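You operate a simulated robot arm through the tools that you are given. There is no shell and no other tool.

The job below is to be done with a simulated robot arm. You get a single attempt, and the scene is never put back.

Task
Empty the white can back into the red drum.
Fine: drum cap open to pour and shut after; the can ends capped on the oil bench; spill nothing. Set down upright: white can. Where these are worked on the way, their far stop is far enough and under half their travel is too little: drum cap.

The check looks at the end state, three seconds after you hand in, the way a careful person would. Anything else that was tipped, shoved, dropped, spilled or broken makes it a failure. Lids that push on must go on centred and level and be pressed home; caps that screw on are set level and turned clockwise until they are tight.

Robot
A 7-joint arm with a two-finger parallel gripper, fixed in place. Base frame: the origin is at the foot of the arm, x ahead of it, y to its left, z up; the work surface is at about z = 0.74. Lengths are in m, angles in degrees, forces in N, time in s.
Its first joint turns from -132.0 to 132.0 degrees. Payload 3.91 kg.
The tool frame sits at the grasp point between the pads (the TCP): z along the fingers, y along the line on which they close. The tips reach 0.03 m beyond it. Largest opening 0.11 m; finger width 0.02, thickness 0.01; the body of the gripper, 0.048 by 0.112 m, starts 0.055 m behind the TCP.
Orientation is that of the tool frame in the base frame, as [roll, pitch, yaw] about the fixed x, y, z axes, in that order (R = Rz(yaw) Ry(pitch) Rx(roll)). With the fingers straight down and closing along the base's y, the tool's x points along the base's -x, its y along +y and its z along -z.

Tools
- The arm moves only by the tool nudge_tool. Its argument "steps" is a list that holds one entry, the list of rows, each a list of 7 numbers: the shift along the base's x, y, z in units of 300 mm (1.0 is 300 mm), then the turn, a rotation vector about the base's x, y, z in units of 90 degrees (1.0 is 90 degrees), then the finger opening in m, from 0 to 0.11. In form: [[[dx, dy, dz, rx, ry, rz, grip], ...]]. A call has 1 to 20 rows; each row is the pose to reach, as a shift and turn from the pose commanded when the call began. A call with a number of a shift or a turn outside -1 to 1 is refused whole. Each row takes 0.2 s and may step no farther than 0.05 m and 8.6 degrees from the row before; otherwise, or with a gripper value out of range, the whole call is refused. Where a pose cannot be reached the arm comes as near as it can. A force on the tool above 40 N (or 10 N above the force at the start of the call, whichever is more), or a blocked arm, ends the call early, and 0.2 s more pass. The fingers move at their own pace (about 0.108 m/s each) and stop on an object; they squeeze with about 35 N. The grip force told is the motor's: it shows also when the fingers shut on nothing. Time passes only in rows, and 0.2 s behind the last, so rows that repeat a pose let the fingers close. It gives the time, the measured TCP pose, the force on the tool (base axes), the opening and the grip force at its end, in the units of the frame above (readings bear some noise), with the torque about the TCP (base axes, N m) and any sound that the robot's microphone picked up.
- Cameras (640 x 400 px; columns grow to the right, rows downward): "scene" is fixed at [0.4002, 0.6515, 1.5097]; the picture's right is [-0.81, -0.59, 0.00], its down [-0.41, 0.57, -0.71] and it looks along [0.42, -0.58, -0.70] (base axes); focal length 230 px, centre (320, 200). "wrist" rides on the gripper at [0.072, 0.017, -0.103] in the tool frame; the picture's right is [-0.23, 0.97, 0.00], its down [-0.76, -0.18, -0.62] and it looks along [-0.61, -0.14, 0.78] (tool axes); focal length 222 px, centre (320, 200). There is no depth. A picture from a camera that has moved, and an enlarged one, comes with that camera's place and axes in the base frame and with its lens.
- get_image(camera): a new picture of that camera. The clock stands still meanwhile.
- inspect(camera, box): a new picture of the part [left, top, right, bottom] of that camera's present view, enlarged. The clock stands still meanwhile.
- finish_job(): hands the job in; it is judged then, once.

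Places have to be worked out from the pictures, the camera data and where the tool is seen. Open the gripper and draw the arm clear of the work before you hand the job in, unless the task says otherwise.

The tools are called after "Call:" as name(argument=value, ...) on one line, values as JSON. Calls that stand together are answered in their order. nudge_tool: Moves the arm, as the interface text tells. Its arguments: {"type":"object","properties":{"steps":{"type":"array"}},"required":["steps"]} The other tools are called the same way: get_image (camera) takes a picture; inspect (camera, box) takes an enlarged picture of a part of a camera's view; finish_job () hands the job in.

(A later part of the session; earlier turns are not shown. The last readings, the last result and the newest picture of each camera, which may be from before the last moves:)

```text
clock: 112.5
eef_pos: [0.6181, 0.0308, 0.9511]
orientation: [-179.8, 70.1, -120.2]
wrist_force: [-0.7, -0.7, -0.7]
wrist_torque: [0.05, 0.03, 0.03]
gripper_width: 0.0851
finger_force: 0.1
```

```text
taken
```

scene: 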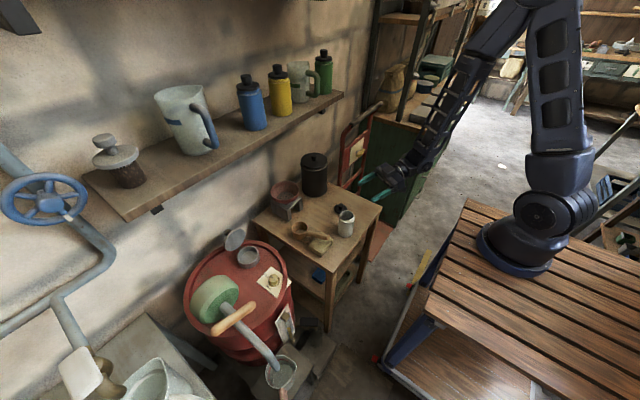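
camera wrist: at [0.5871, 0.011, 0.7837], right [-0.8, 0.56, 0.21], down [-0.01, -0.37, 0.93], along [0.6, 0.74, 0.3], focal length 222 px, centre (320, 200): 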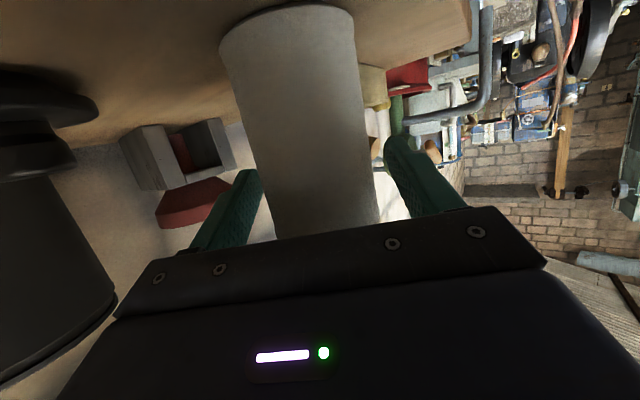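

Now I level the tool back to pointing straight down, moving to above the cap.

Call:
nudge_tool(steps=[[[0.03, 0.005, 0.02, -0.0746, 0.0436, 0, 0.085], [0.06, 0.01, 0.04, -0.1492, 0.0872, 0, 0.085], [0.09, 0.015, 0.06, -0.2238, 0.1308, 0, 0.085], [0.13, 0.02, 0.08, -0.2984, 0.1744, 0, 0.085], [0.17, 0.02, 0.1, -0.373, 0.218, 0, 0.08], [0.22, 0.01, 0.1, -0.4476, 0.2616, 0, 0.075], [0.27, 0, 0.1, -0.5222, 0.3052, 0, 0.07], [0.32, -0.01, 0.1, -0.5969, 0.3488, 0, 0.065], [0.37, -0.025, 0.1, -0.6715, 0.3924, 0, 0.06]]])

Call:
get_image(camera="wrist")

Call:
get_image(camera="scene")

```text
clock: 114.5
eef_pos: [0.7286, 0.0227, 0.9819]
orientation: [-179.9, 0.0, -120.2]
wrist_force: [-0.8, -1.4, 0.4]
wrist_torque: [0.07, -0.02, -0.01]
gripper_width: 0.06
finger_force: 0.1
```

```text
taken
camera wrist: at [0.6779, -0.0313, 1.0861], right [-0.73, 0.69, 0.0], down [0.54, 0.57, 0.62], along [0.43, 0.45, -0.78], focal length 222 px, centre (320, 200)
```

wrist: 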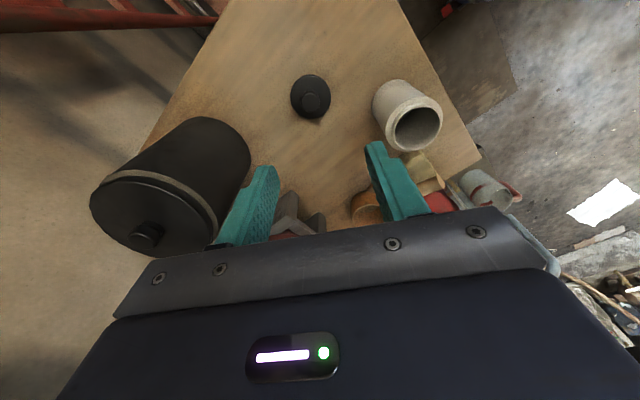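

```text
taken
```

scene: 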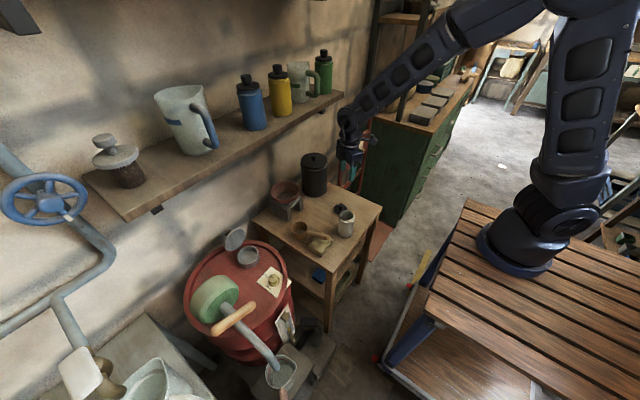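

I check the can's inside for leftover oil and measure the cap's position.

Call:
inspect(camera="wrist", box=[370, 70, 450, 160])

Call:
inspect(camera="wrist", box=[270, 60, 350, 130])

Call:
inspect(camera="scene", box=[330, 195, 370, 245])

```text
4.44 times, centred on (410, 115) of wrist
camera zoom: at [0.6779, -0.0313, 1.0861], right [-0.73, 0.69, 0.0], down [0.54, 0.57, 0.62], along [0.43, 0.45, -0.78], focal length 987 px, centre (-80, 578)
```

zoom: 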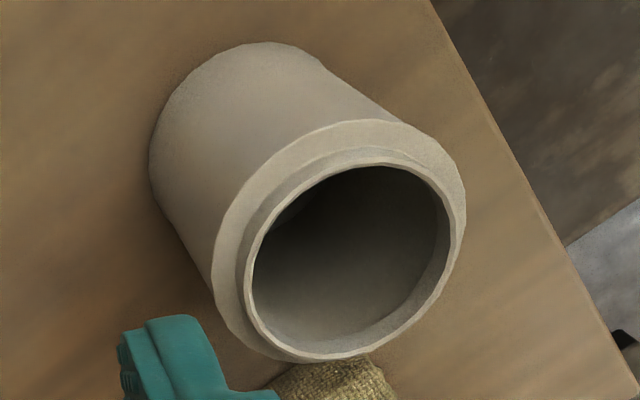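

```text
5.71 times, centred on (310, 95) of wrist
camera zoom: at [0.6779, -0.0313, 1.0861], right [-0.73, 0.69, 0.0], down [0.54, 0.57, 0.62], along [0.43, 0.45, -0.78], focal length 1269 px, centre (377, 800)
```

zoom: 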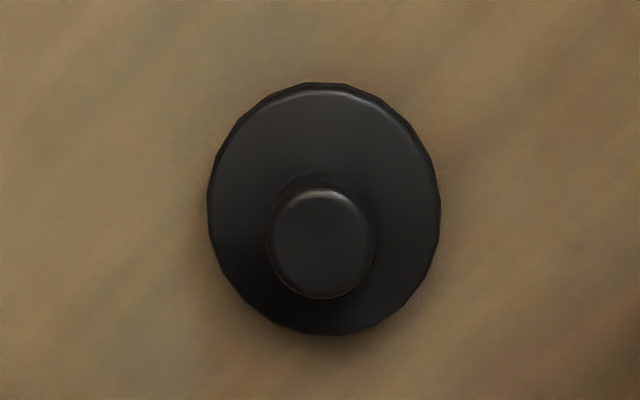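

```text
8.00 times, centred on (350, 220) of scene
camera zoom: at [0.4002, 0.6515, 1.5097], right [-0.81, -0.59, 0.0], down [-0.41, 0.57, -0.71], along [0.42, -0.58, -0.7], focal length 1839 px, centre (80, 40)
```

zoom: 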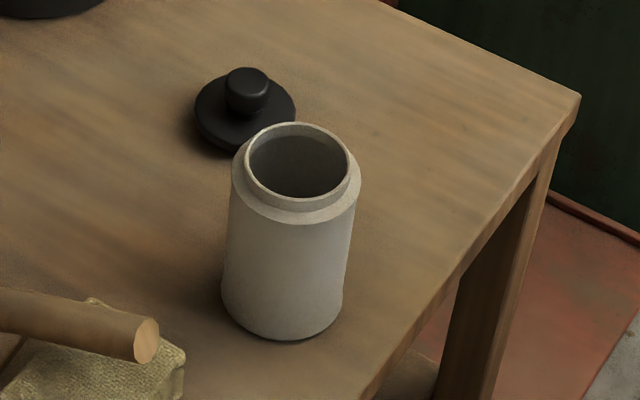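

The can is empty inside. Cap centre (0.7437, 0.0185), can centre (0.663, 0.110). I line up over the cap and descend around its knob.

Call:
nudge_tool(steps=[[[0.0503, -0.0133, 0, 0, 0, 0, 0.055], [0.0503, -0.0133, -0.13, 0, 0, 0, 0.05], [0.0503, -0.0133, -0.27, 0, 0, 0, 0.05], [0.0503, -0.0133, -0.4, 0, 0, 0, 0.05], [0.0503, -0.0133, -0.5, 0, 0, 0, 0.05], [0.0503, -0.0133, -0.57, 0, 0, 0, 0.05]]])

Call:
inspect(camera="wrist", box=[250, 100, 390, 210])

```text
clock: 115.8
eef_pos: [0.7439, 0.0183, 0.8097]
orientation: [-179.8, 0.0, -120.2]
wrist_force: [0.1, 0.9, -0.7]
wrist_torque: [0.01, -0.01, 0.02]
gripper_width: 0.0503
finger_force: 0.0
```

```text
3.64 times, centred on (320, 155) of wrist
camera zoom: at [0.6925, -0.0358, 0.9134], right [-0.73, 0.69, 0.0], down [0.54, 0.57, 0.62], along [0.43, 0.45, -0.78], focal length 808 px, centre (320, 364)
```

zoom: 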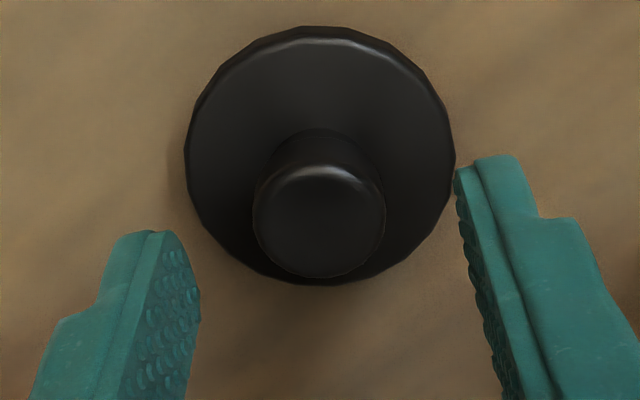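

Well centred on the knob. I go down the last 20 mm and close.

Call:
nudge_tool(steps=[[[0, 0, -0.03, 0, 0, 0, 0.05], [0, 0, -0.06, 0, 0, 0, 0.05], [0, 0, -0.067, 0, 0, 0, 0.05], [0, 0, -0.067, 0, 0, 0, 0.0], [0, 0, -0.067, 0, 0, 0, 0.0], [0, 0, -0.067, 0, 0, 0, 0.0]]])

Call:
inspect(camera="wrist", box=[250, 100, 390, 210])

```text
clock: 117.2
eef_pos: [0.7449, 0.0171, 0.7895]
orientation: [-179.9, 0.1, -120.2]
wrist_force: [0.3, -0.2, -0.1]
wrist_torque: [-0.02, 0.01, 0.02]
gripper_width: 0.0226
finger_force: 35.1
```

```text
3.64 times, centred on (320, 155) of wrist
camera zoom: at [0.6927, -0.0361, 0.8935], right [-0.73, 0.69, 0.0], down [0.54, 0.57, 0.62], along [0.43, 0.45, -0.78], focal length 808 px, centre (320, 364)
```

zoom: 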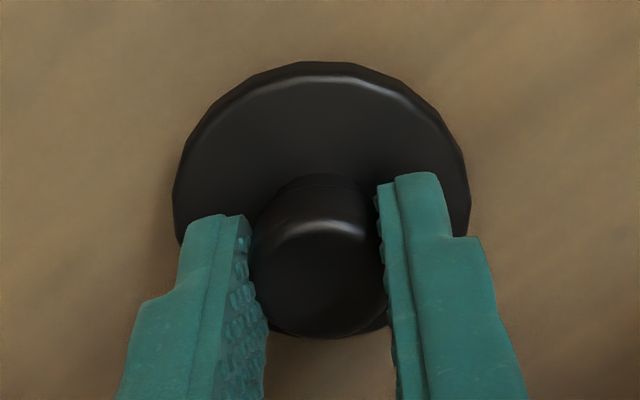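

Cap gripped. I lift it, move over the can, and stop about 2 cm above the rim to check the centring.

Call:
nudge_tool(steps=[[[0, 0, 0.1, 0, 0, 0, 0.0], [0, 0, 0.23, 0, 0, 0, 0.0], [0, 0, 0.36, 0, 0, 0, 0.0], [-0.04, 0.05, 0.47, 0, 0, 0, 0.0], [-0.1, 0.12, 0.5, 0, 0, 0, 0.0], [-0.17, 0.2, 0.5, 0, 0, 0, 0.0], [-0.23, 0.27, 0.5, 0, 0, 0, 0.0], [-0.27, 0.311, 0.5, 0, 0, 0, 0.0], [-0.27, 0.311, 0.42, 0, 0, 0, 0.0], [-0.27, 0.311, 0.38, 0, 0, 0, 0.0]]])

Call:
get_image(camera="wrist")

Call:
inspect(camera="scene", box=[330, 185, 370, 245])

```text
clock: 119.5
eef_pos: [0.6647, 0.1112, 0.9051]
orientation: [180.0, 0.0, -120.2]
wrist_force: [-0.3, 0.5, 0.3]
wrist_torque: [-0.01, 0.0, -0.01]
gripper_width: 0.0227
finger_force: 34.8
```

```text
taken
camera wrist: at [0.6126, 0.0572, 1.0081], right [-0.73, 0.69, 0.0], down [0.54, 0.57, 0.62], along [0.43, 0.45, -0.78], focal length 222 px, centre (320, 200)
```

wrist: 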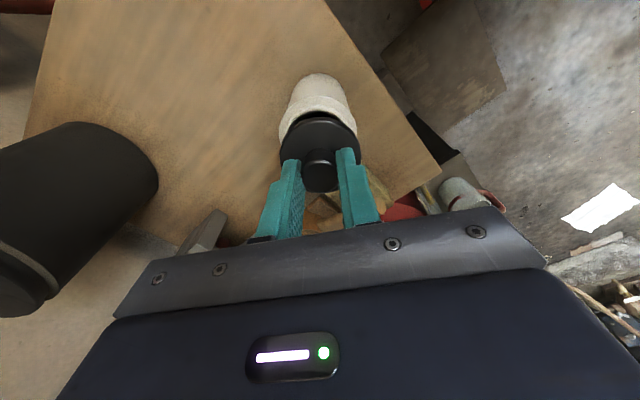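

```text
6.67 times, centred on (350, 215) of scene
camera zoom: at [0.4002, 0.6515, 1.5097], right [-0.81, -0.59, 0.0], down [-0.41, 0.57, -0.71], along [0.42, -0.58, -0.7], focal length 1533 px, centre (120, 100)
```

zoom: 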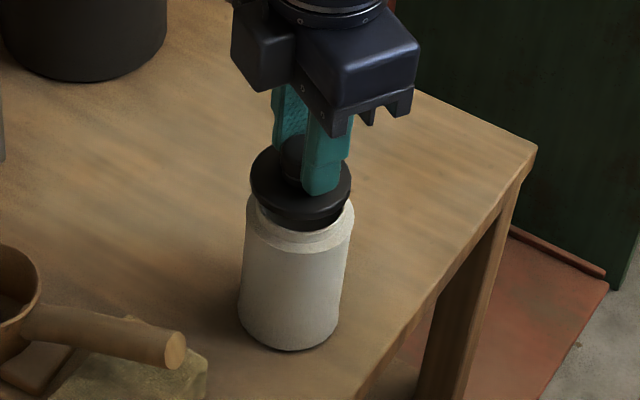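

I zoom both views to fine-tune the cap's centring over the rim.

Call:
inspect(camera="wrist", box=[260, 60, 380, 200])

Call:
inspect(camera="scene", box=[335, 200, 365, 240])

```text
2.86 times, centred on (320, 130) of wrist
camera zoom: at [0.6126, 0.0572, 1.0081], right [-0.73, 0.69, 0.0], down [0.54, 0.57, 0.62], along [0.43, 0.45, -0.78], focal length 635 px, centre (320, 400)
```

zoom: 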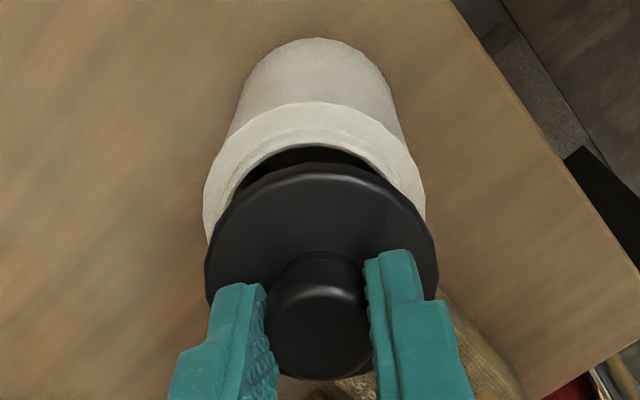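

```text
10.00 times, centred on (350, 220) of scene
camera zoom: at [0.4002, 0.6515, 1.5097], right [-0.81, -0.59, 0.0], down [-0.41, 0.57, -0.71], along [0.42, -0.58, -0.7], focal length 2299 px, centre (20, 0)
```

zoom: 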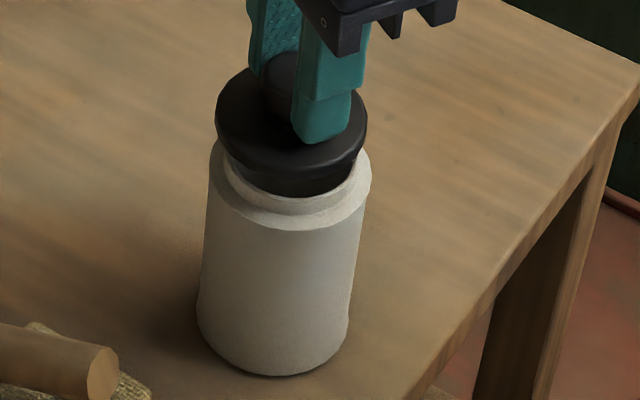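

Both views agree the can's centre is about 3 mm to −y of the cap. I correct that and lower to just above the rim.

Call:
nudge_tool(steps=[[[-0.0033, -0.011, 0, 0, 0, 0, 0.0], [-0.0033, -0.011, -0.025, 0, 0, 0, 0.0], [-0.0033, -0.011, -0.05, 0, 0, 0, 0.0], [-0.0033, -0.011, -0.05, 0, 0, 0, 0.0]]])

Call:
inspect(camera="wrist", box=[260, 60, 380, 200])

Call:
inspect(camera="scene", box=[335, 200, 365, 240])

```text
clock: 120.5
eef_pos: [0.6642, 0.107, 0.8897]
orientation: [-179.9, -0.1, -120.2]
wrist_force: [0.6, 0.5, -0.2]
wrist_torque: [-0.01, 0.01, 0.01]
gripper_width: 0.0226
finger_force: 35.4
```

```text
2.86 times, centred on (320, 130) of wrist
camera zoom: at [0.6114, 0.0536, 0.993], right [-0.73, 0.69, 0.0], down [0.54, 0.57, 0.62], along [0.43, 0.45, -0.78], focal length 635 px, centre (320, 400)
```

zoom: 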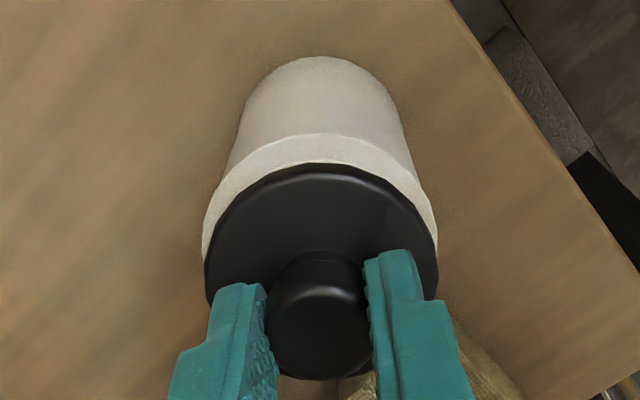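

```text
10.00 times, centred on (350, 220) of scene
camera zoom: at [0.4002, 0.6515, 1.5097], right [-0.81, -0.59, 0.0], down [-0.41, 0.57, -0.71], along [0.42, -0.58, -0.7], focal length 2299 px, centre (20, 0)
```

zoom: 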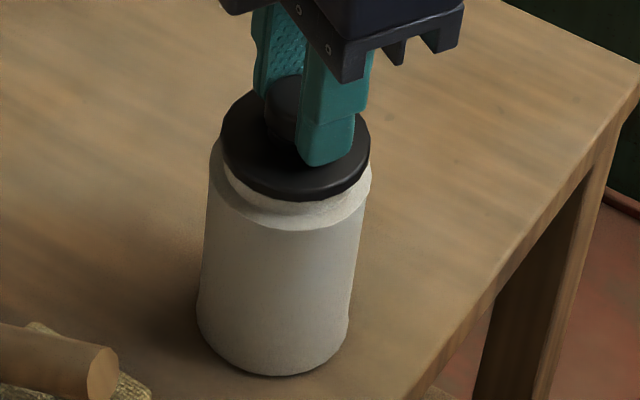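

Centred to within a millimetre in both views. I lower until the cap seats, feeling for contact.

Call:
nudge_tool(steps=[[[0, 0, -0.01, 0, 0, 0, 0.0], [0, 0, -0.018, 0, 0, 0, 0.0], [0, 0, -0.024, 0, 0, 0, 0.0]]])

Call:
nudge_tool(steps=[[[0, 0, -0.005, 0, 0, 0, 0.0], [0, 0, -0.01, 0, 0, 0, 0.0]]])

Call:
inspect(camera="scene", box=[335, 200, 365, 240])

```text
clock: 121.2
eef_pos: [0.665, 0.1075, 0.883]
orientation: [-179.8, 0.1, -120.2]
wrist_force: [-1.0, 0.7, 32.4]
wrist_torque: [0.13, -0.09, 0.11]
gripper_width: 0.0226
finger_force: 35.1
```

```text
clock: 121.9
eef_pos: [0.6636, 0.1072, 0.8795]
orientation: [-179.9, 0.1, -120.3]
wrist_force: [-4.2, -2.2, 19.2]
wrist_torque: [-0.13, 0.23, 0.0]
gripper_width: 0.0223
finger_force: 35.0
stopped in row 2: the force on the tool passed its limit at 47 N (the readings are from after the stop); the commanded pose is now the measured one
```

```text
10.00 times, centred on (350, 220) of scene
camera zoom: at [0.4002, 0.6515, 1.5097], right [-0.81, -0.59, 0.0], down [-0.41, 0.57, -0.71], along [0.42, -0.58, -0.7], focal length 2299 px, centre (20, 0)
```

zoom: 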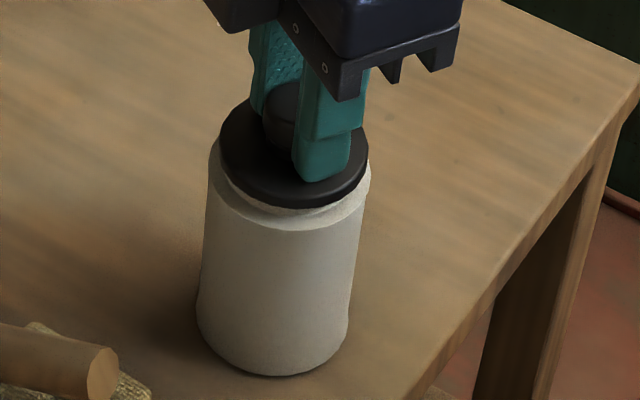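

The cap seated and was pressed home with over 40 N. I release the knob, rise, and compare with the original picture.

Call:
nudge_tool(steps=[[[0, 0, 0.004, 0, 0, 0, 0.03], [0, 0, 0.004, 0, 0, 0, 0.05], [0, 0, 0.004, 0, 0, 0, 0.06], [0, 0, 0.05, 0, 0, 0, 0.06], [0, 0, 0.15, 0, 0, 0, 0.07], [0, 0, 0.28, 0, 0, 0, 0.08], [0, 0, 0.36, 0, 0, 0, 0.08]]])

Call:
inspect(camera="scene", box=[326, 196, 374, 246])

Call:
inspect(camera="wrist", box=[250, 60, 390, 180])

```text
clock: 123.5
eef_pos: [0.665, 0.1077, 0.9885]
orientation: [-179.9, 0.0, -120.2]
wrist_force: [-0.6, 0.9, -0.8]
wrist_torque: [-0.01, 0.0, -0.02]
gripper_width: 0.0799
finger_force: 0.0
```

```text
8.00 times, centred on (350, 221) of scene
camera zoom: at [0.4002, 0.6515, 1.5097], right [-0.81, -0.59, 0.0], down [-0.41, 0.57, -0.71], along [0.42, -0.58, -0.7], focal length 1839 px, centre (80, 32)
```

zoom: 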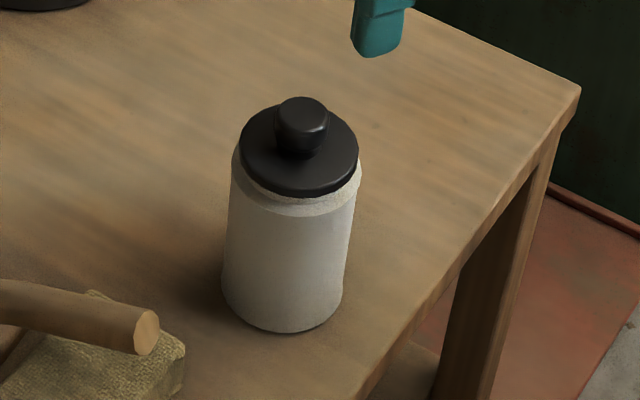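

```text
3.33 times, centred on (320, 120) of wrist
camera zoom: at [0.6116, 0.0545, 1.0913], right [-0.73, 0.69, 0.0], down [0.54, 0.57, 0.62], along [0.43, 0.45, -0.78], focal length 740 px, centre (320, 467)
```

zoom: 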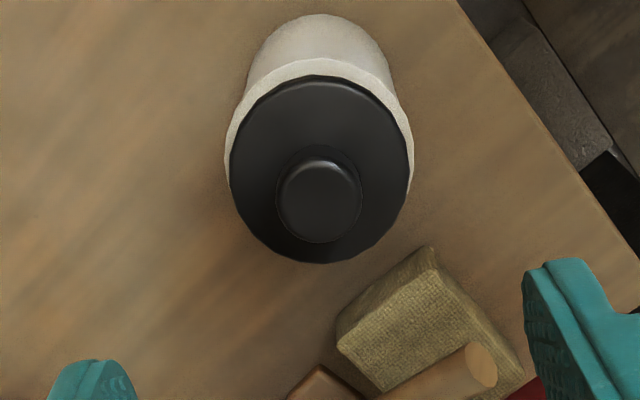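

The cap sits exactly as it did originally, level and centred. Next is the drum lid: I travel to the drum and turn the gripper so that its fingers can straddle the lid's edge front-to-back.

Call:
nudge_tool(steps=[[[0.04, 0.1, 0.02, 0, 0, 0.04, 0.06], [0.09, 0.21, 0.04, 0, 0, 0.08, 0.06], [0.14, 0.33, 0.04, 0, 0, 0.125, 0.06], [0.19, 0.45, 0.04, 0, 0, 0.17, 0.06], [0.24, 0.57, 0.04, 0, 0, 0.215, 0.06], [0.29, 0.69, 0.04, 0, 0, 0.26, 0.06], [0.34, 0.8, 0.04, 0, 0, 0.3, 0.06], [0.383, 0.9, 0.04, 0, 0, 0.335, 0.06]]])

Call:
get_image(camera="scene")

```text
clock: 125.3
eef_pos: [0.7793, 0.3777, 0.9993]
orientation: [-179.9, 0.1, -90.1]
wrist_force: [-0.1, -0.4, 0.7]
wrist_torque: [0.02, -0.01, 0.01]
gripper_width: 0.0599
finger_force: 0.0
```

```text
taken
```

scene: 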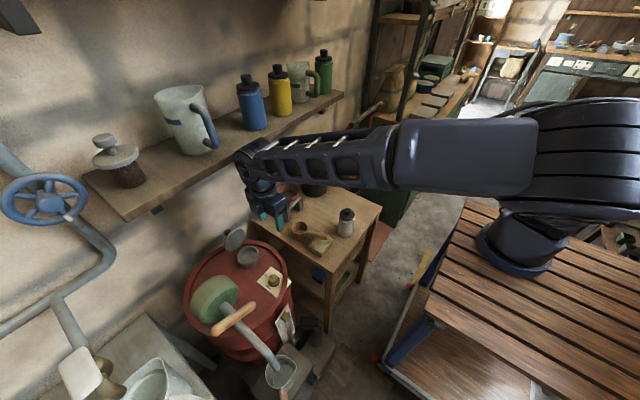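

The wrist is close to the shelf front here, so I lower while tilting the tool 30° outward, lining up at y≈0.409.

Call:
nudge_tool(steps=[[[0, 0.025, -0.05, 0, -0.083, 0, 0.06], [0.02, 0.05, -0.1, 0, -0.1667, 0, 0.06], [0.04, 0.08, -0.14, 0, -0.25, 0, 0.06], [0.067, 0.104, -0.167, 0, -0.3333, 0, 0.06]]])

Call:
get_image(camera="scene")

Call:
get_image(camera="wrist")

```text
clock: 126.3
eef_pos: [0.7999, 0.4092, 0.9504]
orientation: [-149.7, 0.1, -90.1]
wrist_force: [0.1, -0.5, 0.5]
wrist_torque: [0.0, -0.02, -0.02]
gripper_width: 0.0598
finger_force: 0.1
```

```text
taken
```

scene: 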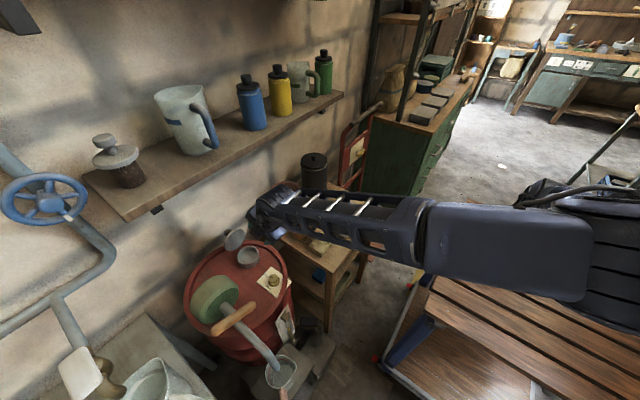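

```text
taken
camera wrist: at [0.7318, 0.3364, 1.0308], right [-0.84, 0.23, -0.49], down [-0.16, 0.76, 0.63], along [0.52, 0.61, -0.6], focal length 222 px, centre (320, 200)
```

wrist: 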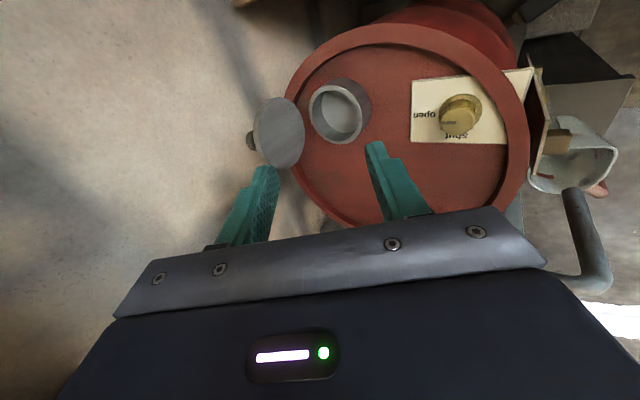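

I zoom on the open lid from this viewpoint to get its edge position for the straddle.

Call:
inspect(camera="wrist", box=[220, 70, 400, 240])

Call:
inspect(camera="scene", box=[215, 215, 275, 275])

```text
2.35 times, centred on (310, 155) of wrist
camera zoom: at [0.7318, 0.3364, 1.0308], right [-0.84, 0.23, -0.49], down [-0.16, 0.76, 0.63], along [0.52, 0.61, -0.6], focal length 523 px, centre (344, 306)
```

zoom: 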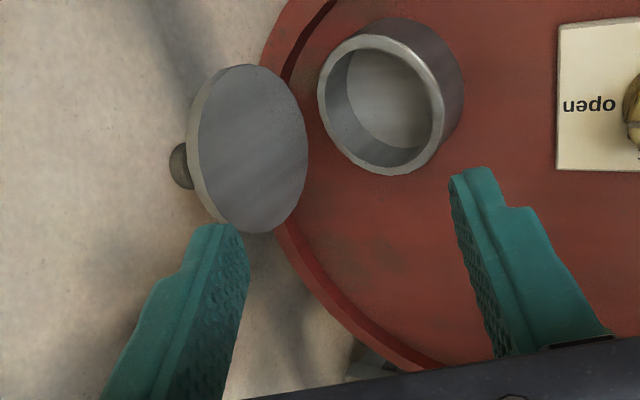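

```text
6.67 times, centred on (245, 245) of scene
camera zoom: at [0.4002, 0.6515, 1.5097], right [-0.81, -0.59, 0.0], down [-0.41, 0.57, -0.71], along [0.42, -0.58, -0.7], focal length 1533 px, centre (820, -100)
```

zoom: 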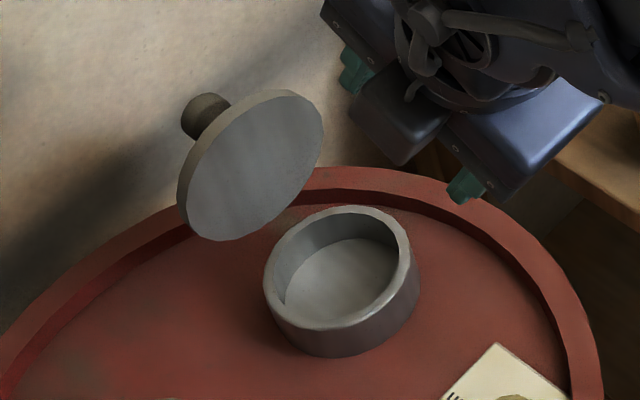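

The open lid's inner face is centred at about (0.936, 0.434, 0.830), leaning ~13° past vertical, with its top edge near z≈0.87. I move in above it so that one finger will come down behind it and one in front.

Call:
nudge_tool(steps=[[[0.09, 0, -0.02, 0, 0, 0, 0.06], [0.18, 0, -0.045, 0, 0, 0, 0.06], [0.267, 0, -0.068, 0, 0, 0, 0.06], [0.36, 0, -0.118, 0, 0, 0, 0.06], [0.45, 0, -0.168, 0, 0, 0, 0.06]]])

Call:
inspect(camera="scene", box=[215, 205, 285, 275])

Call:
get_image(camera="wrist")

Call:
get_image(camera="scene")

```text
clock: 127.5
eef_pos: [0.9345, 0.4096, 0.8999]
orientation: [-149.8, 0.1, -90.0]
wrist_force: [-1.0, -0.2, -0.9]
wrist_torque: [0.0, 0.02, -0.01]
gripper_width: 0.0603
finger_force: 0.0
```

```text
5.71 times, centred on (250, 240) of scene
camera zoom: at [0.4002, 0.6515, 1.5097], right [-0.81, -0.59, 0.0], down [-0.41, 0.57, -0.71], along [0.42, -0.58, -0.7], focal length 1314 px, centre (720, -29)
```

zoom: 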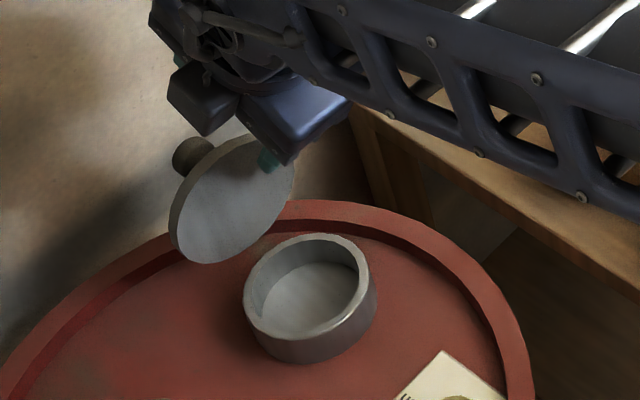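

```text
taken
camera wrist: at [0.8657, 0.338, 0.9803], right [-0.84, 0.23, -0.49], down [-0.16, 0.76, 0.63], along [0.52, 0.61, -0.6], focal length 222 px, centre (320, 200)
```

wrist: 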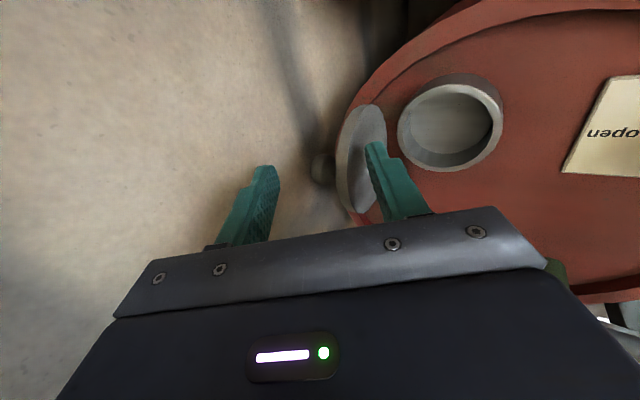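

```text
taken
```

scene: 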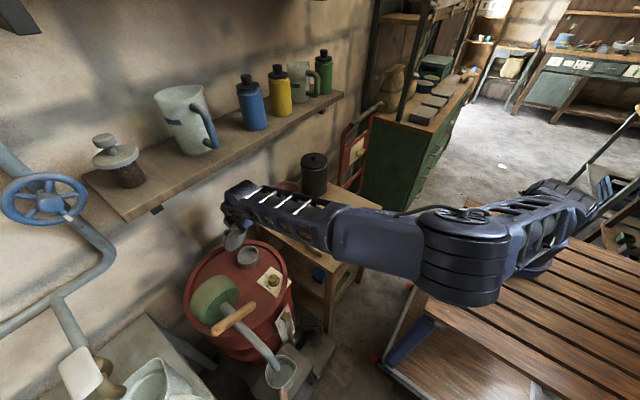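

The fingers are on either side of the lid's edge. I lower 38 mm so the back finger is behind the lid.

Call:
nudge_tool(steps=[[[0, 0, -0.045, 0, 0, 0, 0.06], [0, 0, -0.09, 0, 0, 0, 0.06], [0, 0, -0.125, 0, 0, 0, 0.06]]])

Call:
inspect(camera="scene", box=[215, 205, 285, 275])

Call:
inspect(camera="wrist", box=[200, 60, 440, 240])

```text
clock: 128.3
eef_pos: [0.9338, 0.4096, 0.8618]
orientation: [-149.9, 0.1, -90.0]
wrist_force: [-0.7, 0.5, -0.3]
wrist_torque: [0.0, 0.01, -0.02]
gripper_width: 0.06
finger_force: 0.0
```

```text
5.71 times, centred on (250, 240) of scene
camera zoom: at [0.4002, 0.6515, 1.5097], right [-0.81, -0.59, 0.0], down [-0.41, 0.57, -0.71], along [0.42, -0.58, -0.7], focal length 1314 px, centre (720, -29)
```

zoom: 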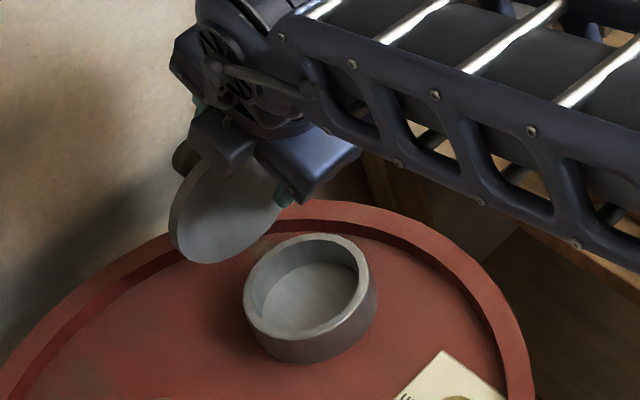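

```text
2.22 times, centred on (320, 150) of wrist
camera zoom: at [0.8662, 0.3372, 0.9426], right [-0.84, 0.23, -0.49], down [-0.16, 0.76, 0.63], along [0.52, 0.61, -0.6], focal length 494 px, centre (320, 311)
```

zoom: 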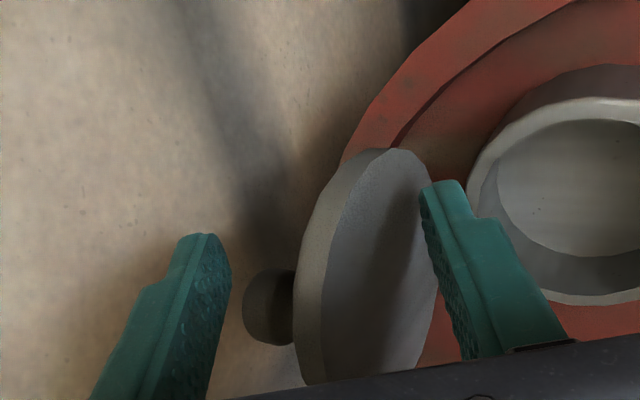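

The lid is neatly between the two fingers. I draw it back towards the robot with the back finger.

Call:
nudge_tool(steps=[[[-0.03, 0, 0, 0, 0, 0, 0.06], [-0.06, 0, 0.002, 0, 0, 0, 0.06], [-0.09, 0, 0.005, 0, 0, 0, 0.06], [-0.12, 0, 0.01, 0, 0, 0, 0.06]]])

Call:
inspect(camera="scene", box=[215, 205, 285, 275])

Call:
inspect(camera="wrist", box=[200, 60, 440, 240])

```text
clock: 129.3
eef_pos: [0.8977, 0.4105, 0.8658]
orientation: [-149.8, 0.0, -90.0]
wrist_force: [-0.2, 0.9, 1.1]
wrist_torque: [0.01, 0.03, -0.01]
gripper_width: 0.0599
finger_force: 0.0
```

```text
5.71 times, centred on (250, 240) of scene
camera zoom: at [0.4002, 0.6515, 1.5097], right [-0.81, -0.59, 0.0], down [-0.41, 0.57, -0.71], along [0.42, -0.58, -0.7], focal length 1314 px, centre (720, -29)
```

zoom: 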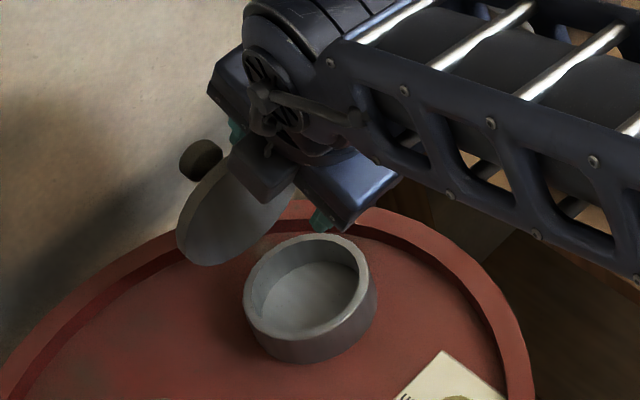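

```text
2.22 times, centred on (320, 150) of wrist
camera zoom: at [0.8306, 0.3373, 0.9461], right [-0.84, 0.23, -0.49], down [-0.16, 0.76, 0.63], along [0.52, 0.61, -0.6], focal length 494 px, centre (320, 311)
```

zoom: 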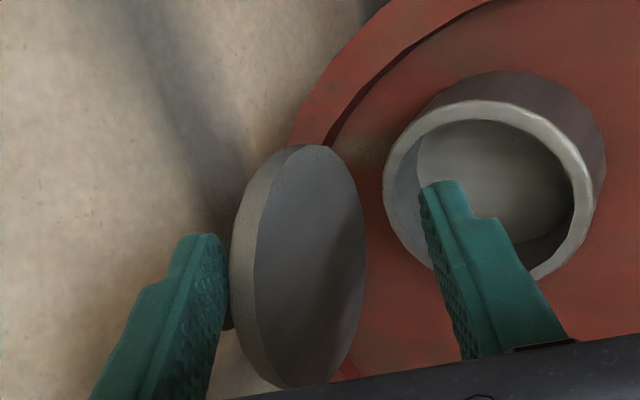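

The back finger now bears on the lid and it has begun to swing. I keep drawing it back slowly.

Call:
nudge_tool(steps=[[[-0.02, 0, 0.002, 0, 0, 0, 0.06], [-0.04, 0, 0.003, 0, 0, 0, 0.06], [-0.06, 0, 0.003, 0, 0, 0, 0.06]]])

Call:
inspect(camera="scene", box=[215, 205, 285, 275])

Call:
inspect(camera="wrist", box=[200, 60, 440, 240])

```text
clock: 130.1
eef_pos: [0.8796, 0.41, 0.8652]
orientation: [-149.8, 0.1, -90.1]
wrist_force: [-0.9, 0.2, 0.1]
wrist_torque: [-0.04, 0.05, 0.0]
gripper_width: 0.0599
finger_force: 0.0
```

```text
5.71 times, centred on (250, 240) of scene
camera zoom: at [0.4002, 0.6515, 1.5097], right [-0.81, -0.59, 0.0], down [-0.41, 0.57, -0.71], along [0.42, -0.58, -0.7], focal length 1314 px, centre (720, -29)
```

zoom: 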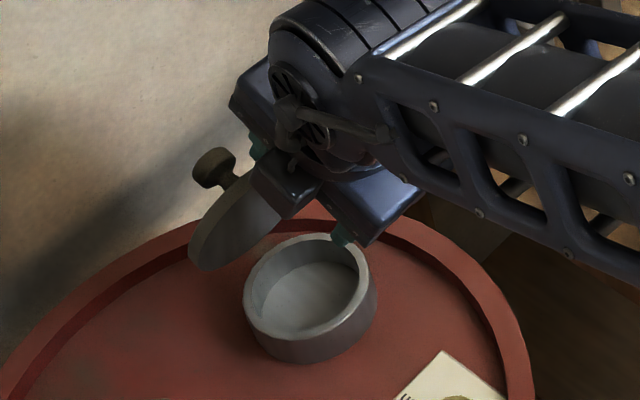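

```text
2.22 times, centred on (320, 150) of wrist
camera zoom: at [0.8122, 0.337, 0.9464], right [-0.84, 0.23, -0.49], down [-0.16, 0.76, 0.63], along [0.52, 0.61, -0.6], focal length 494 px, centre (320, 311)
```

zoom: 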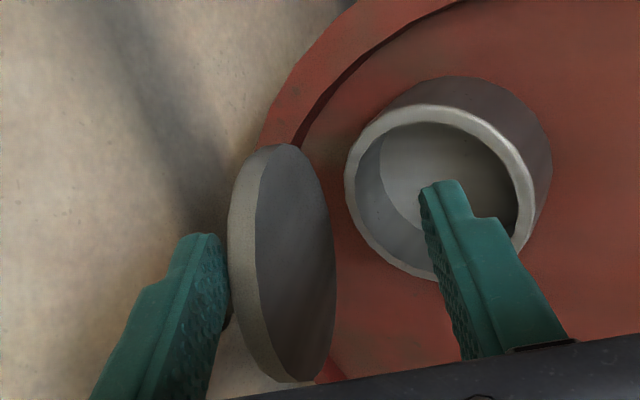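

The lid is nearly vertical. I go on in small steps; it should tip over onto the front finger.

Call:
nudge_tool(steps=[[[-0.02, 0, 0, 0, 0, 0, 0.055], [-0.04, 0, 0, 0, 0, 0, 0.05], [-0.05, 0, 0, 0, 0, 0, 0.05]]])

Call:
inspect(camera="scene", box=[215, 205, 285, 275])

Call:
inspect(camera="wrist", box=[200, 60, 440, 240])

```text
clock: 130.9
eef_pos: [0.8642, 0.4097, 0.8655]
orientation: [-149.9, 0.0, -90.0]
wrist_force: [-1.1, 0.0, 0.0]
wrist_torque: [0.01, 0.06, -0.02]
gripper_width: 0.0503
finger_force: 0.2
```

```text
5.71 times, centred on (250, 240) of scene
camera zoom: at [0.4002, 0.6515, 1.5097], right [-0.81, -0.59, 0.0], down [-0.41, 0.57, -0.71], along [0.42, -0.58, -0.7], focal length 1314 px, centre (720, -29)
```

zoom: 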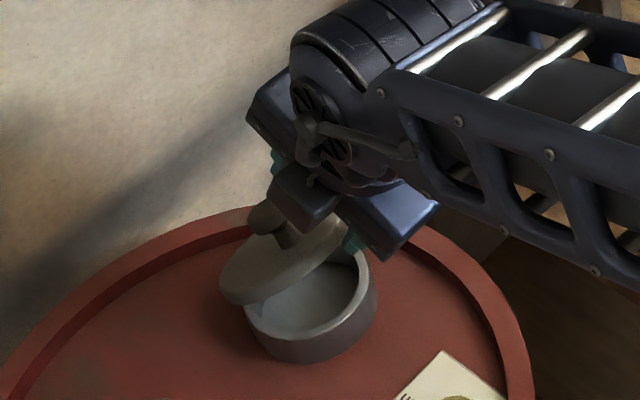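

```text
2.22 times, centred on (320, 150) of wrist
camera zoom: at [0.7972, 0.3373, 0.9464], right [-0.84, 0.23, -0.49], down [-0.16, 0.76, 0.63], along [0.52, 0.61, -0.6], focal length 494 px, centre (320, 311)
```

zoom: 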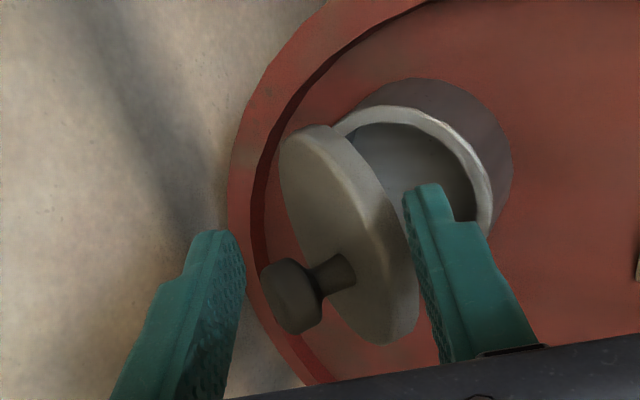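

The lid has tipped over and rests on the front finger at about 40°. I lower it gently with that finger towards closed, keeping the other finger clear of its knob.

Call:
nudge_tool(steps=[[[-0.002, -0.013, -0.025, 0, 0, 0, 0.05], [-0.0037, -0.015, -0.051, 0, 0, 0, 0.05], [-0.02, -0.015, -0.07, 0, 0, 0, 0.05], [-0.035, -0.015, -0.0877, 0, 0, 0, 0.05], [-0.0493, -0.015, -0.1087, 0, 0, 0, 0.05]]])

Call:
inspect(camera="scene", box=[215, 215, 285, 285])

Call:
inspect(camera="wrist", box=[200, 60, 440, 240])

```text
clock: 132.1
eef_pos: [0.8502, 0.4045, 0.8345]
orientation: [-149.8, 0.1, -90.0]
wrist_force: [0.2, 0.0, 0.9]
wrist_torque: [0.01, 0.01, -0.02]
gripper_width: 0.0502
finger_force: 0.0
```

```text
5.71 times, centred on (250, 250) of scene
camera zoom: at [0.4002, 0.6515, 1.5097], right [-0.81, -0.59, 0.0], down [-0.41, 0.57, -0.71], along [0.42, -0.58, -0.7], focal length 1314 px, centre (720, -86)
```

zoom: 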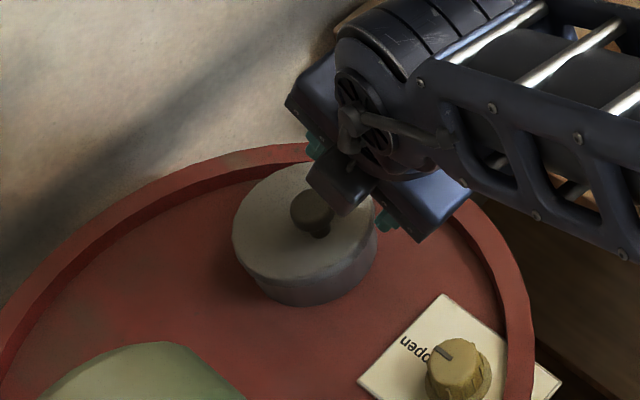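

```text
2.22 times, centred on (320, 150) of wrist
camera zoom: at [0.7821, 0.3322, 0.9146], right [-0.84, 0.23, -0.49], down [-0.16, 0.76, 0.63], along [0.52, 0.61, -0.6], focal length 494 px, centre (320, 311)
```

zoom: 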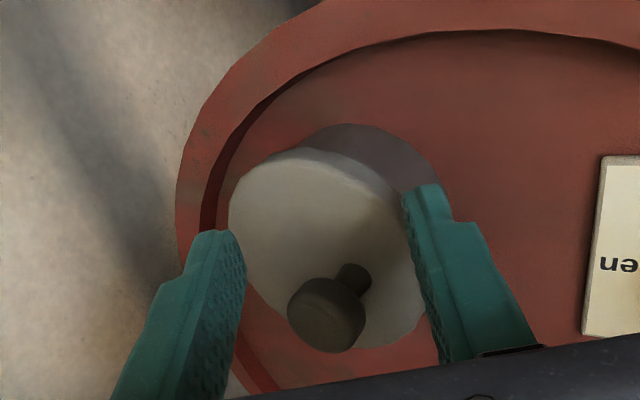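

The lid has come down shut on its neck, beneath the fingers. I rise straight up and look at it.

Call:
nudge_tool(steps=[[[0, 0, 0.05, 0, 0, 0, 0.05], [0, 0, 0.13, 0, 0, 0, 0.05], [-0.06, 0, 0.24, 0, 0, 0, 0.05], [-0.14, 0, 0.34, 0, 0, 0, 0.05]]])

Call:
inspect(camera="scene", box=[230, 240, 270, 270])

Call:
get_image(camera="wrist")

Call:
get_image(camera="scene")

```text
clock: 133.1
eef_pos: [0.809, 0.4042, 0.9326]
orientation: [-149.8, 0.1, -89.9]
wrist_force: [0.1, 0.2, -0.1]
wrist_torque: [0.0, 0.02, 0.01]
gripper_width: 0.0501
finger_force: 0.1
```

```text
13.33 times, centred on (250, 255) of scene
camera zoom: at [0.4002, 0.6515, 1.5097], right [-0.81, -0.59, 0.0], down [-0.41, 0.57, -0.71], along [0.42, -0.58, -0.7], focal length 3066 px, centre (1253, -533)
```

zoom: 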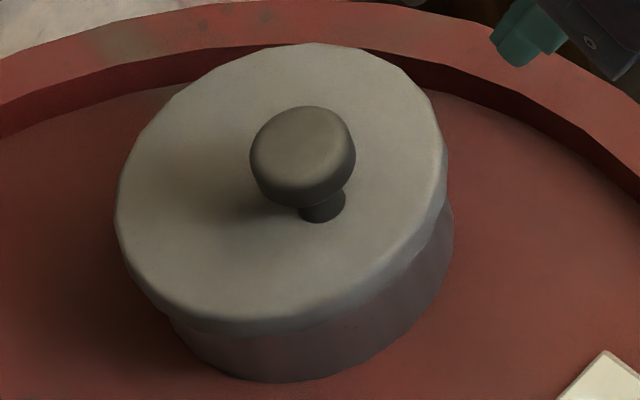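

```text
taken
camera wrist: at [0.7411, 0.3316, 1.0153], right [-0.84, 0.23, -0.49], down [-0.16, 0.76, 0.63], along [0.52, 0.61, -0.6], focal length 222 px, centre (320, 200)
```

wrist: 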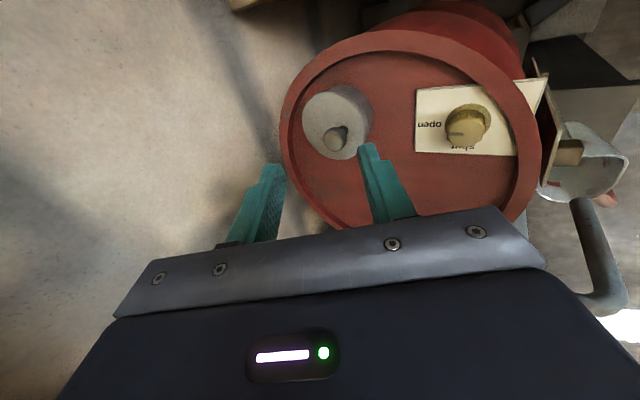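

```text
taken
```

scene: 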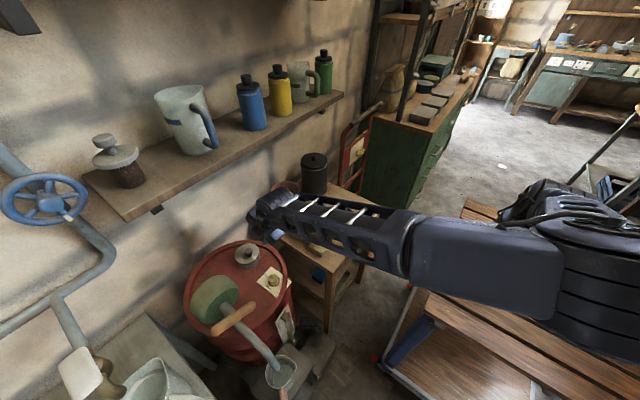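

The lid is shut exactly as at the start. Now the dial must go back to "shut": I move back from under the shelf before levelling the tool.

Call:
nudge_tool(steps=[[[-0.1, 0.02, 0.01, 0, 0, 0, 0.05], [-0.2, 0.04, 0.02, 0, 0, 0, 0.05], [-0.297, 0.053, 0.03, 0, 0, 0, 0.05], [-0.297, 0.053, 0.03, 0, 0.083, 0, 0.05], [-0.297, 0.053, 0.03, 0, 0.1667, 0, 0.05], [-0.297, 0.053, 0.03, 0, 0.25, 0, 0.05], [-0.297, 0.053, 0.03, 0, 0.3333, 0, 0.05]]])

Call:
get_image(camera="scene")

```text
clock: 134.7
eef_pos: [0.719, 0.4197, 0.9432]
orientation: [-180.0, 0.0, -90.2]
wrist_force: [0.5, -0.4, 0.1]
wrist_torque: [-0.01, -0.02, -0.03]
gripper_width: 0.0501
finger_force: 0.1
```

```text
taken
```

scene: 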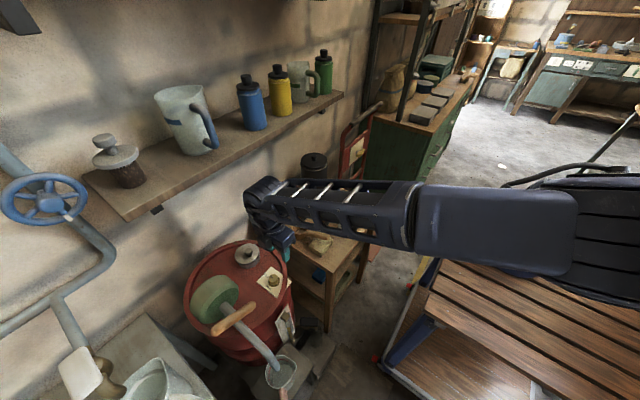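

Level again. I rotate the tool back towards the orientation in which I released the dial, approaching above it.

Call:
nudge_tool(steps=[[[0.005, 0.005, 0, 0, 0, -0.09, 0.05], [0.01, 0.01, 0, 0, 0, -0.18, 0.05], [0.015, 0.015, 0, 0, 0, -0.27, 0.05], [0.02, 0.02, 0, 0, 0, -0.36, 0.05], [0.025, 0.025, 0, 0, 0, -0.45, 0.05], [0.03, 0.03, 0, 0, 0, -0.54, 0.05], [0.04, 0.04, 0, 0, 0, -0.63, 0.05], [0.05, 0.05, 0, 0, 0, -0.72, 0.05], [0.06, 0.06, 0, 0, 0, -0.81, 0.05], [0.07, 0.07, 0, 0, 0, -0.9, 0.05]]])

Call:
get_image(camera="scene")

```text
clock: 136.9
eef_pos: [0.741, 0.4415, 0.9438]
orientation: [-179.7, 0.0, -171.2]
wrist_force: [0.2, 0.5, -1.4]
wrist_torque: [0.0, 0.0, 0.03]
gripper_width: 0.0499
finger_force: 0.2
```

```text
taken
```

scene: 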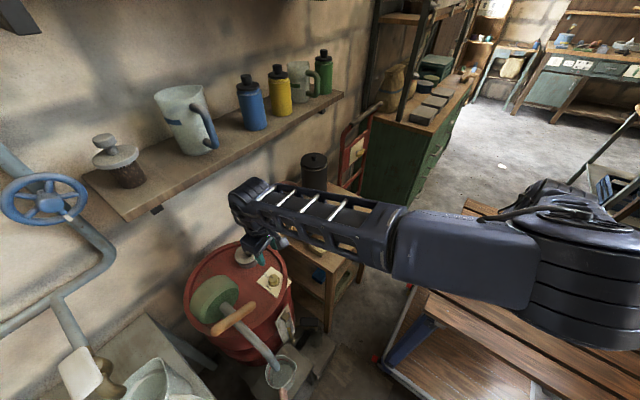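

I finish the last 16° of rotation and lower to just above the dial knob to check the alignment.

Call:
nudge_tool(steps=[[[0.003, 0.003, -0.05, 0, 0, -0.09, 0.043], [0.006, 0.003, -0.15, 0, 0, -0.179, 0.043], [0.006, 0.003, -0.27, 0, 0, -0.179, 0.043], [0.006, 0.003, -0.36, 0, 0, -0.179, 0.043]]])

Call:
inspect(camera="wrist", box=[240, 90, 400, 210])

Call:
inspect(camera="scene", box=[240, 240, 310, 300])

```text
clock: 137.9
eef_pos: [0.7405, 0.4423, 0.9214]
orientation: [-179.9, 0.0, -178.2]
wrist_force: [0.3, 0.4, -0.2]
wrist_torque: [-0.02, 0.0, -0.01]
gripper_width: 0.0431
finger_force: 0.0
out of reach, approached as far as the arm can: row 1, 2, 3, 4
```

```text
3.33 times, centred on (320, 150) of wrist
camera zoom: at [0.6669, 0.4574, 1.0253], right [0.2, 0.98, 0.0], down [0.77, -0.15, 0.62], along [0.61, -0.12, -0.78], focal length 740 px, centre (320, 367)
```

zoom: 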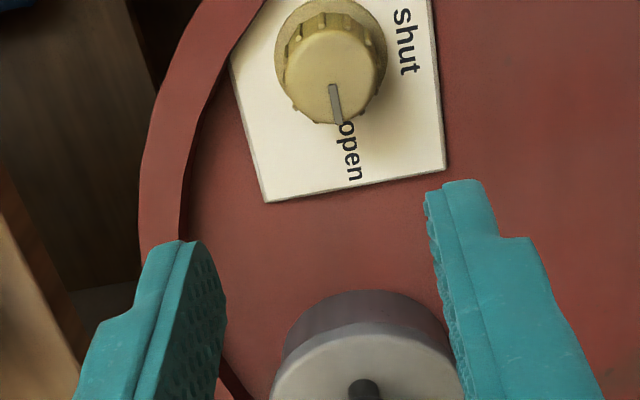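

```text
6.67 times, centred on (275, 270) of scene
camera zoom: at [0.4002, 0.6515, 1.5097], right [-0.81, -0.59, 0.0], down [-0.41, 0.57, -0.71], along [0.42, -0.58, -0.7], focal length 1533 px, centre (620, -267)
```

zoom: 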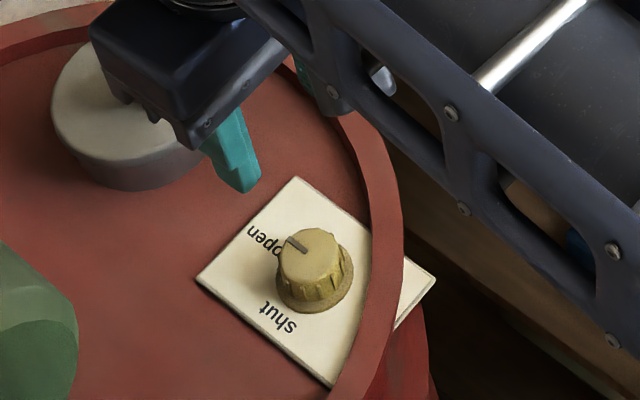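

The arm's low-elbow posture limits it here. I back off upwards to a relaxed pose to let the elbow come up again.

Call:
nudge_tool(steps=[[[-0.03, -0.05, 0.1, 0, 0, 0.0, 0.06], [-0.08, -0.1, 0.22, 0, 0, 0.0, 0.06], [-0.14, -0.17, 0.34, 0, 0, 0.0, 0.06], [-0.2, -0.25, 0.44, 0, 0, 0.0, 0.06], [-0.27, -0.34, 0.5, 0, 0, 0.0, 0.06], [-0.33, -0.43, 0.52, 0, 0, 0.0, 0.06]]])

Call:
get_image(camera="scene")

```text
clock: 139.3
eef_pos: [0.6421, 0.3123, 1.0794]
orientation: [-179.9, 0.0, -178.2]
wrist_force: [-0.3, -0.5, 0.1]
wrist_torque: [-0.03, 0.01, -0.01]
gripper_width: 0.0598
finger_force: 0.2
```

```text
taken
```

scene: 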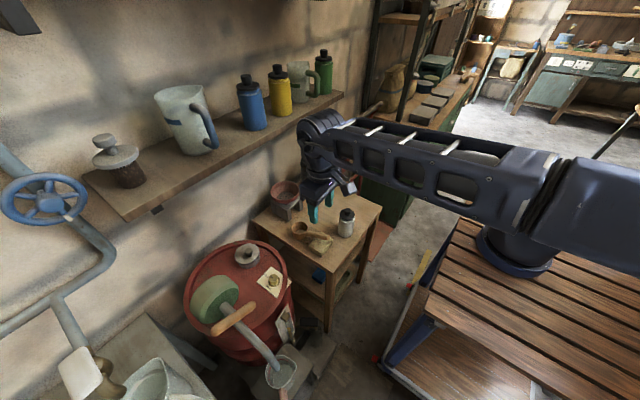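

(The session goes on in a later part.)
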